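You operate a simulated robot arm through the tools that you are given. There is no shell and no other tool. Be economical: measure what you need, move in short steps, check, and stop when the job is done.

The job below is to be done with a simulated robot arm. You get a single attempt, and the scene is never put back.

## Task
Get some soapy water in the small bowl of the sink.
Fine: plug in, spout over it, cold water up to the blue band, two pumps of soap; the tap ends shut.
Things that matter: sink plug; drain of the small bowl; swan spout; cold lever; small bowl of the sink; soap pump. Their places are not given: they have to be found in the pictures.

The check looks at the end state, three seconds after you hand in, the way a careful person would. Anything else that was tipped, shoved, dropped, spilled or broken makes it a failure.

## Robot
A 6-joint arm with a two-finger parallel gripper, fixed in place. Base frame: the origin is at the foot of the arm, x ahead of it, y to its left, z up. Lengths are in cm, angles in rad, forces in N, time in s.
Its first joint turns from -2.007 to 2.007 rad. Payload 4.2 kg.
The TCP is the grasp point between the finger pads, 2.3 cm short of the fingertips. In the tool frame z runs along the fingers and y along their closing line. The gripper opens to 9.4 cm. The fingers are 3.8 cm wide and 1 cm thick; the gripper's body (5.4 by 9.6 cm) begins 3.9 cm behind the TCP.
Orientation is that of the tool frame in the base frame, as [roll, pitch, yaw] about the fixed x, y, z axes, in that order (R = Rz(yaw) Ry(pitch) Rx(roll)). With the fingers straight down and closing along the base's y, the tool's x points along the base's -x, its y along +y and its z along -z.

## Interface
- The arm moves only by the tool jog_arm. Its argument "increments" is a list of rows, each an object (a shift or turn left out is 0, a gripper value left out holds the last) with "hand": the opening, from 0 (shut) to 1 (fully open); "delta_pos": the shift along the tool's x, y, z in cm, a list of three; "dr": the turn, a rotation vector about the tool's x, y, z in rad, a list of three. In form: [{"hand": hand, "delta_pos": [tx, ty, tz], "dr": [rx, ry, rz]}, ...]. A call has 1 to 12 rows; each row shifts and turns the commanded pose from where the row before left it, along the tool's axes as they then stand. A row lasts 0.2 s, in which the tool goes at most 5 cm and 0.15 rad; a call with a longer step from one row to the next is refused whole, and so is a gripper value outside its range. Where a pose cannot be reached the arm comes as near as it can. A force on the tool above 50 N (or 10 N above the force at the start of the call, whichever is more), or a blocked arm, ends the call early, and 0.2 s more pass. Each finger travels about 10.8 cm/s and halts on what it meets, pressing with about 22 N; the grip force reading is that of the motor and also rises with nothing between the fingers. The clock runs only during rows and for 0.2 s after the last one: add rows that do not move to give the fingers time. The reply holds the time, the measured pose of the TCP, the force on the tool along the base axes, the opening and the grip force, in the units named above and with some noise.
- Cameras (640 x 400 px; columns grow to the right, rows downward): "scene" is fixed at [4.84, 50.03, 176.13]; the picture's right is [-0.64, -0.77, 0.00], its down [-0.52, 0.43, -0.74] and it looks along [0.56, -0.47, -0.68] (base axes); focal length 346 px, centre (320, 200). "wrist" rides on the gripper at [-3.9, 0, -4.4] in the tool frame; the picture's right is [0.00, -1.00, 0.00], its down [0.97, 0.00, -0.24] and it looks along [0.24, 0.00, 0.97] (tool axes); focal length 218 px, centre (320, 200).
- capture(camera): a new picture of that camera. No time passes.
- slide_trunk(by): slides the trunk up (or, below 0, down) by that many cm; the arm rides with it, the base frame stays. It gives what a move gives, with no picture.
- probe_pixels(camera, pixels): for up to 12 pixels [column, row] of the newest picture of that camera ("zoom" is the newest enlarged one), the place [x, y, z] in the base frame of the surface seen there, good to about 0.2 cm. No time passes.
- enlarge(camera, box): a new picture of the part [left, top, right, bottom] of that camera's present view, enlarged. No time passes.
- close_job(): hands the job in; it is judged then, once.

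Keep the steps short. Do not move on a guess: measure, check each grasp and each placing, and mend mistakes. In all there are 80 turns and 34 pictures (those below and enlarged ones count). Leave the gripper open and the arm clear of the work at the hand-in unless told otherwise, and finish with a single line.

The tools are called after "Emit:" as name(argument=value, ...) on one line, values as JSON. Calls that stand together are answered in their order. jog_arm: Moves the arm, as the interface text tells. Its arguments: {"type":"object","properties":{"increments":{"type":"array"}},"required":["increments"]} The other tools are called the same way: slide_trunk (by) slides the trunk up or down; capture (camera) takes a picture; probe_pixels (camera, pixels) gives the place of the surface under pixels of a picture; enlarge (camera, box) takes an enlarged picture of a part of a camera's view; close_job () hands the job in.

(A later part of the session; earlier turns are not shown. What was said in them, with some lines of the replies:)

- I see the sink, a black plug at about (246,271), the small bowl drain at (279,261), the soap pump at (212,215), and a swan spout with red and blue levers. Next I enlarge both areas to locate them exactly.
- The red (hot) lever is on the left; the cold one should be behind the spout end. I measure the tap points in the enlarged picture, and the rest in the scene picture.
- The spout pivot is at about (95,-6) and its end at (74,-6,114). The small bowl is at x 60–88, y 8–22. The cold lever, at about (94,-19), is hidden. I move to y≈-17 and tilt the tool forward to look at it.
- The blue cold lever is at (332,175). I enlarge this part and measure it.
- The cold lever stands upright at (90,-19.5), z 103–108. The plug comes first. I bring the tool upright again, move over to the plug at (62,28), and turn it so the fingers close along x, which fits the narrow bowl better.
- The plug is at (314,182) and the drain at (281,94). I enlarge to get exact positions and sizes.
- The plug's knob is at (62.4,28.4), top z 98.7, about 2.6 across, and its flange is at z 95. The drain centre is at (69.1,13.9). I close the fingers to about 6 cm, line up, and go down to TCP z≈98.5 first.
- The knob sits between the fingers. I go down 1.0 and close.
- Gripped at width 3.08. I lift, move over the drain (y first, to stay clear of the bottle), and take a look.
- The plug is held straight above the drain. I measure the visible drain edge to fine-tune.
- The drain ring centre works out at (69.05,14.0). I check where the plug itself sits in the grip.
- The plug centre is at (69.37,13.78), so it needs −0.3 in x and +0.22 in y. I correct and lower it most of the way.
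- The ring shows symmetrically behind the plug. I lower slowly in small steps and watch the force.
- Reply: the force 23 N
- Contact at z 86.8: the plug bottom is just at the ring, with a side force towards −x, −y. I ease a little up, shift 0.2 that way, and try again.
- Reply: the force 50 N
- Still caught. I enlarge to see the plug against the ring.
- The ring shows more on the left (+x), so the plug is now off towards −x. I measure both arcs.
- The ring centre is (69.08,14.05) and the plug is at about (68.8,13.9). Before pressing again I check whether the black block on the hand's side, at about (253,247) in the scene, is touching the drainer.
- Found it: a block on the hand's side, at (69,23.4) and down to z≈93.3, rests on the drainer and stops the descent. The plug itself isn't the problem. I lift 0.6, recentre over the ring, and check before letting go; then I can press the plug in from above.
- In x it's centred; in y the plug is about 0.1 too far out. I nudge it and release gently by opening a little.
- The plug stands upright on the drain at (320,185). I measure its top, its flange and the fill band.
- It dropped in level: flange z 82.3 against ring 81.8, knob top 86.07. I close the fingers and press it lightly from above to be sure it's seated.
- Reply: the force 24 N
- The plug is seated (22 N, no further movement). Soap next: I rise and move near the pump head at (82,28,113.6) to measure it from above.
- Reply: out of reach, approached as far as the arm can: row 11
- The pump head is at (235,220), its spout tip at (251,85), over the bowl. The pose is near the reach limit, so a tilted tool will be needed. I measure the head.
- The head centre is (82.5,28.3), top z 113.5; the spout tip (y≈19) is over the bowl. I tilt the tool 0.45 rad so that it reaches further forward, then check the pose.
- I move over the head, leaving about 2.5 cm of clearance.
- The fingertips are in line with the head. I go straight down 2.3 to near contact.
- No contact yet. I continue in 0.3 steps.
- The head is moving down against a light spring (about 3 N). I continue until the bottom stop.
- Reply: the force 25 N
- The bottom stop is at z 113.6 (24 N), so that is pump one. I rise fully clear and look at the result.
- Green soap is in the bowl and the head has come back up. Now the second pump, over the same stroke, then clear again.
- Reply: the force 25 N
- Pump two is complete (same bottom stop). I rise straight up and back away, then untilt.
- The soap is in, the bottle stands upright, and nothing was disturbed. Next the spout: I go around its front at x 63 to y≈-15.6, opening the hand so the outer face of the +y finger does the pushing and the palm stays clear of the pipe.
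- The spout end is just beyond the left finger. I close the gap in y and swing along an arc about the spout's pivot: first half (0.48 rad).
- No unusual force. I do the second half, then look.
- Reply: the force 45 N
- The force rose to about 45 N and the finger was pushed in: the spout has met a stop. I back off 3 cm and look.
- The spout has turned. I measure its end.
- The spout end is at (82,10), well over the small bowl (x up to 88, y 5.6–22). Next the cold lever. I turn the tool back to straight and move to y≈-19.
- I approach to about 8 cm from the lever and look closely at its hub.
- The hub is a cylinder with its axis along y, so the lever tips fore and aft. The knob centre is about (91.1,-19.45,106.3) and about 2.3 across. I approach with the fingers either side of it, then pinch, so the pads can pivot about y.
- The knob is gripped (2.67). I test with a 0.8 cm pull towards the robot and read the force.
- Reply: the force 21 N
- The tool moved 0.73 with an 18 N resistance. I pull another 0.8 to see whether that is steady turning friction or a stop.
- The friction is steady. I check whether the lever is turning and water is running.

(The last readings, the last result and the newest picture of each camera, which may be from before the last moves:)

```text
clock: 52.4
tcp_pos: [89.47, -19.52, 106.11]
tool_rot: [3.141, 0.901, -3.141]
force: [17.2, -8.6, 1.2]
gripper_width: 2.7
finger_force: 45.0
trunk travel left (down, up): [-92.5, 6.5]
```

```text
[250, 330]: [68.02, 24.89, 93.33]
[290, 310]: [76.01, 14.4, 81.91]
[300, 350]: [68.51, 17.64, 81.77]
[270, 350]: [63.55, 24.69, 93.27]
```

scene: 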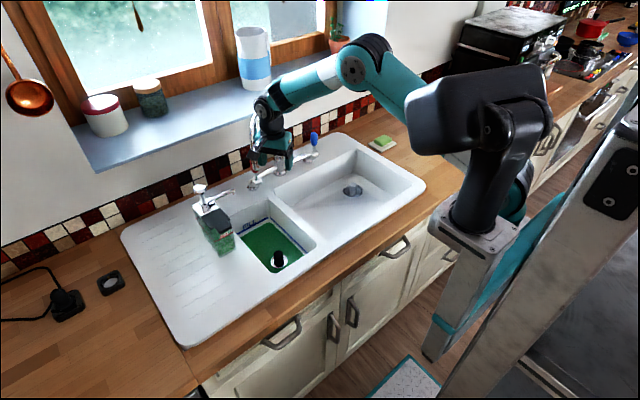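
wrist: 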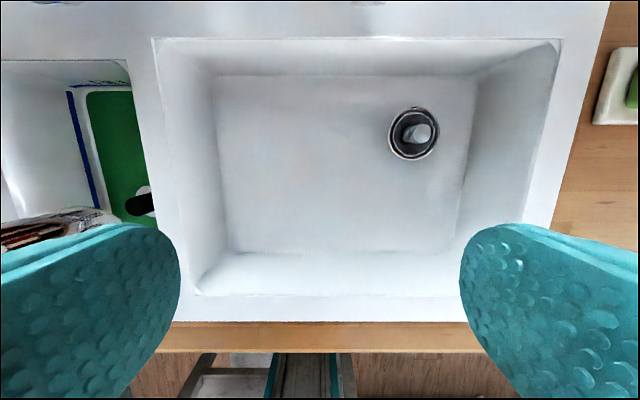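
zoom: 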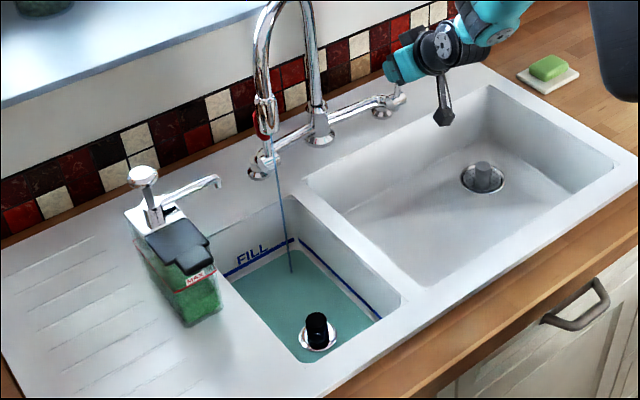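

Water is running in a thin stream into the bowl, and pulling opens the lever. The level is about 81.9. I hold here for 5 s and then measure the level.

Emit:
jog_arm(increments=[{}, {}, {}, {}, {}, {}, {}, {}, {}, {}, {}, {}])

Emit:
jog_arm(increments=[{}, {}, {}, {}, {}, {}, {}, {}, {}, {}, {}, {}])

Emit:
enlarge(camera="scene", box=[235, 200, 325, 280])

```text
clock: 55.0
tcp_pos: [89.5, -19.6, 106.02]
tool_rot: [3.141, 0.901, -3.142]
force: [15.1, -9.8, 5.2]
gripper_width: 2.66
finger_force: 45.2
trunk travel left (down, up): [-92.5, 6.5]
```

```text
clock: 57.6
tcp_pos: [89.47, -19.61, 105.99]
tool_rot: [3.14, 0.901, 3.14]
force: [13.3, -18.1, 5.4]
gripper_width: 2.72
finger_force: 44.8
trunk travel left (down, up): [-92.5, 6.5]
```

```text
5.00 times, centred on (280, 240) of scene
```

zoom: 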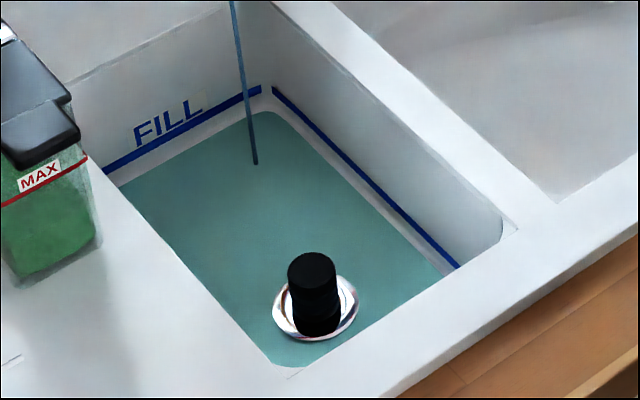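

I measure the water level against the band.

Emit:
probe_pixels(camera="zoom", pixels=[[200, 200], [200, 260], [300, 230], [350, 240], [240, 300], [180, 190], [180, 127], [180, 138], [365, 168], [365, 178], [380, 205], [180, 152]])

```text
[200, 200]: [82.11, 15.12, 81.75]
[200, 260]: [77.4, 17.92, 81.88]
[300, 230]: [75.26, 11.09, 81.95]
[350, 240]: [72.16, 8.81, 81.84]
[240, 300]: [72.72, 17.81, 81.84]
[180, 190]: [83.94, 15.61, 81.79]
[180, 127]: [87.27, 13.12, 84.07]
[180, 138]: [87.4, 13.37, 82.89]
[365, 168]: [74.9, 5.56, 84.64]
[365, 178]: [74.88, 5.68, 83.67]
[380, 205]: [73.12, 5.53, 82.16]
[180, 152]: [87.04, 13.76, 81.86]
```

Almost no rise yet (81.84), and the band is at about 83.3–84.4. I open further along the lever's arc to about 0.6 rad.

Emit:
jog_arm(increments=[{"delta_pos": [0.715, -0.1, -0.53]}, {"delta_pos": [0.71, 0, -0.445]}, {"delta_pos": [0.763, 0, -0.365]}, {"delta_pos": [0.787, 0, -0.282]}, {}])

Emit:
probe_pixels(camera="zoom", pixels=[[200, 200], [200, 260], [300, 230], [350, 240], [240, 300], [180, 190]])

```text
clock: 58.8
tcp_pos: [85.88, -19.53, 104.48]
tool_rot: [3.135, 0.891, 3.137]
force: [-5.9, -6.8, 0.9]
gripper_width: 2.69
finger_force: 44.6
trunk travel left (down, up): [-92.5, 6.5]
```

```text
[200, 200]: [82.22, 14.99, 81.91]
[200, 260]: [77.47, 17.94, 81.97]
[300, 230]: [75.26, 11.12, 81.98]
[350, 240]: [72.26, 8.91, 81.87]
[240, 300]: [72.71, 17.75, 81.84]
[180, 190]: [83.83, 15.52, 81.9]
```

I wait one interval and re-probe the same pixels, to see whether probing is live.

Emit:
jog_arm(increments=[{}, {}, {}, {}, {}, {}, {}, {}, {}, {}])

Emit:
probe_pixels(camera="zoom", pixels=[[200, 200], [200, 260], [300, 230], [350, 240], [240, 300], [180, 190], [260, 210], [330, 210]])

```text
clock: 61.0
tcp_pos: [86.13, -19.49, 104.65]
tool_rot: [3.139, 0.899, -3.14]
force: [-9.8, 1.3, -16.5]
gripper_width: 2.68
finger_force: 45.1
trunk travel left (down, up): [-92.5, 6.5]
```

```text
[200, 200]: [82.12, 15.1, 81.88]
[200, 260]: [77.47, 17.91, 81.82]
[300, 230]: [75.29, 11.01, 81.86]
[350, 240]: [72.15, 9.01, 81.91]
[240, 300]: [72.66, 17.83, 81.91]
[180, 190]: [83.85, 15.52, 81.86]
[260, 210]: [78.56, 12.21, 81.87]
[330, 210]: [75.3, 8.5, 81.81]
```

Those readings are tied to the old picture, so I take a new one.

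Emit:
enlarge(camera="scene", box=[235, 200, 325, 280])

Emit:
probe_pixels(camera="zoom", pixels=[[200, 200], [200, 260], [300, 230], [350, 240], [240, 300], [180, 190], [260, 210], [330, 210]])

```text
5.00 times, centred on (280, 240) of scene
```

zoom: 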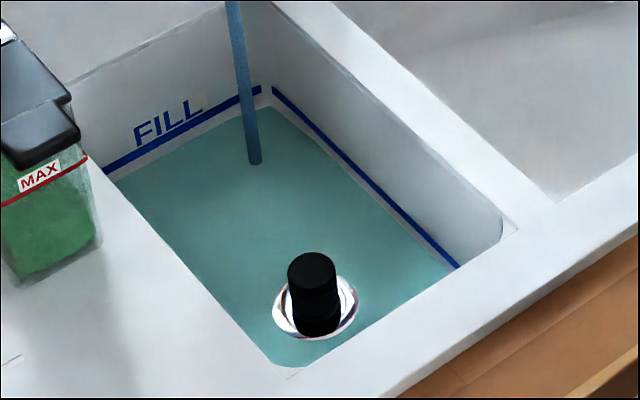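

```text
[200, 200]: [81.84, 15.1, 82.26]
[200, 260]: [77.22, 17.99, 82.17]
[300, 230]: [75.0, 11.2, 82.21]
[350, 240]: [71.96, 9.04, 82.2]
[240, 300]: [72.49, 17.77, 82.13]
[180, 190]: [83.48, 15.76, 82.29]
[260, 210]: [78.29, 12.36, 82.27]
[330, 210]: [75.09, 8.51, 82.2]
```

The level is 82.22, rising at about 0.13 cm/s; the band's centre is about 83.75. I hold for about 9.6 s (expecting ~83.45) and measure again.

Emit:
jog_arm(increments=[{}, {}, {}, {}, {}, {}, {}, {}, {}, {}, {}])

Emit:
jog_arm(increments=[{}, {}, {}, {}, {}, {}, {}, {}, {}, {}, {}])

Emit:
jog_arm(increments=[{}, {}, {}, {}, {}, {}, {}, {}, {}, {}, {}])

Emit:
jog_arm(increments=[{}, {}, {}, {}, {}, {}, {}, {}])

Emit:
enlarge(camera="scene", box=[235, 200, 325, 280])

Emit:
probe_pixels(camera="zoom", pixels=[[200, 200], [200, 260], [300, 230], [350, 240], [240, 300], [180, 190], [260, 210], [330, 210], [180, 127], [180, 133], [365, 170], [365, 176]])

```text
clock: 63.4
tcp_pos: [86.21, -19.47, 104.54]
tool_rot: [3.14, 0.895, -3.14]
force: [-9.3, 4.6, -16.3]
gripper_width: 2.7
finger_force: 45.5
trunk travel left (down, up): [-92.5, 6.5]
```

```text
clock: 65.8
tcp_pos: [86.2, -19.53, 104.72]
tool_rot: [3.14, 0.896, -3.14]
force: [-7.2, 5.4, -15.4]
gripper_width: 2.66
finger_force: 45.0
trunk travel left (down, up): [-92.5, 6.5]
```

```text
clock: 68.2
tcp_pos: [86.31, -19.54, 104.61]
tool_rot: [3.141, 0.897, 3.141]
force: [-6.6, 7.0, -15.3]
gripper_width: 2.66
finger_force: 44.8
trunk travel left (down, up): [-92.5, 6.5]
```

```text
clock: 70.0
tcp_pos: [86.2, -19.65, 104.59]
tool_rot: [-3.141, 0.899, -3.14]
force: [-7.3, 6.5, -14.6]
gripper_width: 2.68
finger_force: 45.1
trunk travel left (down, up): [-92.5, 6.5]
```

```text
5.00 times, centred on (280, 240) of scene
```

zoom: 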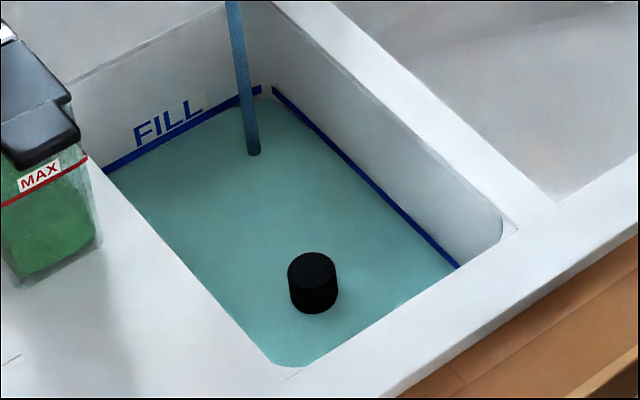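

```text
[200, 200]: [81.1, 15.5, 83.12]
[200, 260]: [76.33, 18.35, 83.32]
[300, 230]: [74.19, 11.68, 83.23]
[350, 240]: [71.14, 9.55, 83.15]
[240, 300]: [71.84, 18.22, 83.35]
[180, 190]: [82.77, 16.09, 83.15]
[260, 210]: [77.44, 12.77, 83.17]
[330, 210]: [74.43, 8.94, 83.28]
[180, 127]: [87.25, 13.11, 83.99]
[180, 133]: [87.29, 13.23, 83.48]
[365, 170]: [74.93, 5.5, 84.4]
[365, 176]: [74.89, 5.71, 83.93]
```

The level is 83.22 (0.111 cm/s), at the band's lower edge; the band is about 83.3–84.15. I wait 4 s more, then close along the reverse arc; that should land at about 83.7.

Emit:
jog_arm(increments=[{}, {}, {}, {}, {}, {}, {}, {}, {}])

Emit:
jog_arm(increments=[{}, {}, {}, {}, {}, {}, {}, {}, {}])

Emit:
jog_arm(increments=[{"delta_pos": [-0.787, 0, 0.282]}, {"delta_pos": [-0.763, 0, 0.365]}, {"delta_pos": [-0.71, 0, 0.445]}, {"delta_pos": [-0.715, 0, 0.53]}, {"delta_pos": [-0.3, 0, 0.27]}, {"delta_pos": [-0.28, 0, 0.29]}, {"delta_pos": [-0.25, 0, 0.31]}, {"delta_pos": [-0.25, 0, 0.31]}, {"delta_pos": [-0.15, 0, 0.2]}])

```text
clock: 72.0
tcp_pos: [86.18, -19.49, 104.74]
tool_rot: [-3.141, 0.9, -3.141]
force: [-4.9, 12.0, -15.1]
gripper_width: 2.69
finger_force: 45.3
trunk travel left (down, up): [-92.5, 6.5]
```

```text
clock: 74.0
tcp_pos: [86.25, -19.49, 104.62]
tool_rot: [3.141, 0.898, -3.139]
force: [-3.5, 12.6, -13.7]
gripper_width: 2.68
finger_force: 45.0
trunk travel left (down, up): [-92.5, 6.5]
```

```text
clock: 76.0
tcp_pos: [91.15, -19.48, 106.28]
tool_rot: [-3.141, 0.901, -3.14]
force: [-18.0, 7.2, 7.1]
gripper_width: 2.68
finger_force: 44.8
trunk travel left (down, up): [-92.5, 6.5]
```

Back at the starting point, x 91.15, with 18 N. I push a little further to feel for the closed stop.

Emit:
jog_arm(increments=[{"delta_pos": [-0.15, 0, 0.2]}, {}])

```text
clock: 76.6
tcp_pos: [91.33, -19.52, 106.29]
tool_rot: [3.142, 0.899, 3.14]
force: [-40.2, 8.5, 10.7]
gripper_width: 2.67
finger_force: 45.0
trunk travel left (down, up): [-92.5, 6.5]
```

The force jumped to 40 N: that is the closed stop. I ease off, open the fingers and retreat the way I came, then look.

Emit:
jog_arm(increments=[{"delta_pos": [0.15, 0, -0.2]}, {"hand": 0.65}, {}, {}, {"delta_pos": [0.63, 0, -3.35]}, {"delta_pos": [0.63, 0, -3.35]}, {"delta_pos": [0.63, 0, -3.35]}, {"delta_pos": [0, 0, -4.8]}, {"delta_pos": [0, 0, -4.8]}, {"hand": 1}, {}, {}])

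Emit:
enlarge(camera="scene", box=[190, 100, 340, 290])

Emit:
probe_pixels(camera="zoom", pixels=[[280, 290], [270, 310], [310, 300], [330, 310], [300, 330], [290, 280], [300, 290], [280, 320]])

```text
clock: 79.2
tcp_pos: [74.87, -19.73, 116.95]
tool_rot: [-3.141, 0.898, -3.14]
force: [0.2, -0.3, -0.2]
gripper_width: 9.38
finger_force: 0.1
trunk travel left (down, up): [-92.5, 6.5]
```

```text
2.11 times, centred on (265, 195) of scene
```

zoom: 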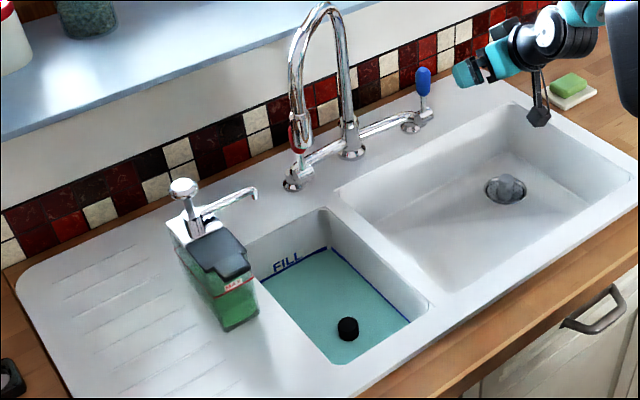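

```text
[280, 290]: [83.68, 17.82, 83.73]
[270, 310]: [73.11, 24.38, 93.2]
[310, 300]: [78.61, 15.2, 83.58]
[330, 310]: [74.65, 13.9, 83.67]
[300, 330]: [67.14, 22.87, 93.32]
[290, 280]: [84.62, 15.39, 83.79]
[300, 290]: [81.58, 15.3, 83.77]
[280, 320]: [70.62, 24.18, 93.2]
```

The level is 83.7, on the band. The stream has stopped, the lever is upright, the bottle and plug are in place, the arm is clear and the hand is open. I hand in.

Emit:
close_job()

```text
The job is handed in.
```

Job handed in: the plug is in, the spout is over the small bowl, two pumps of soap are in, cold water is up to the blue band, and the tap is shut.
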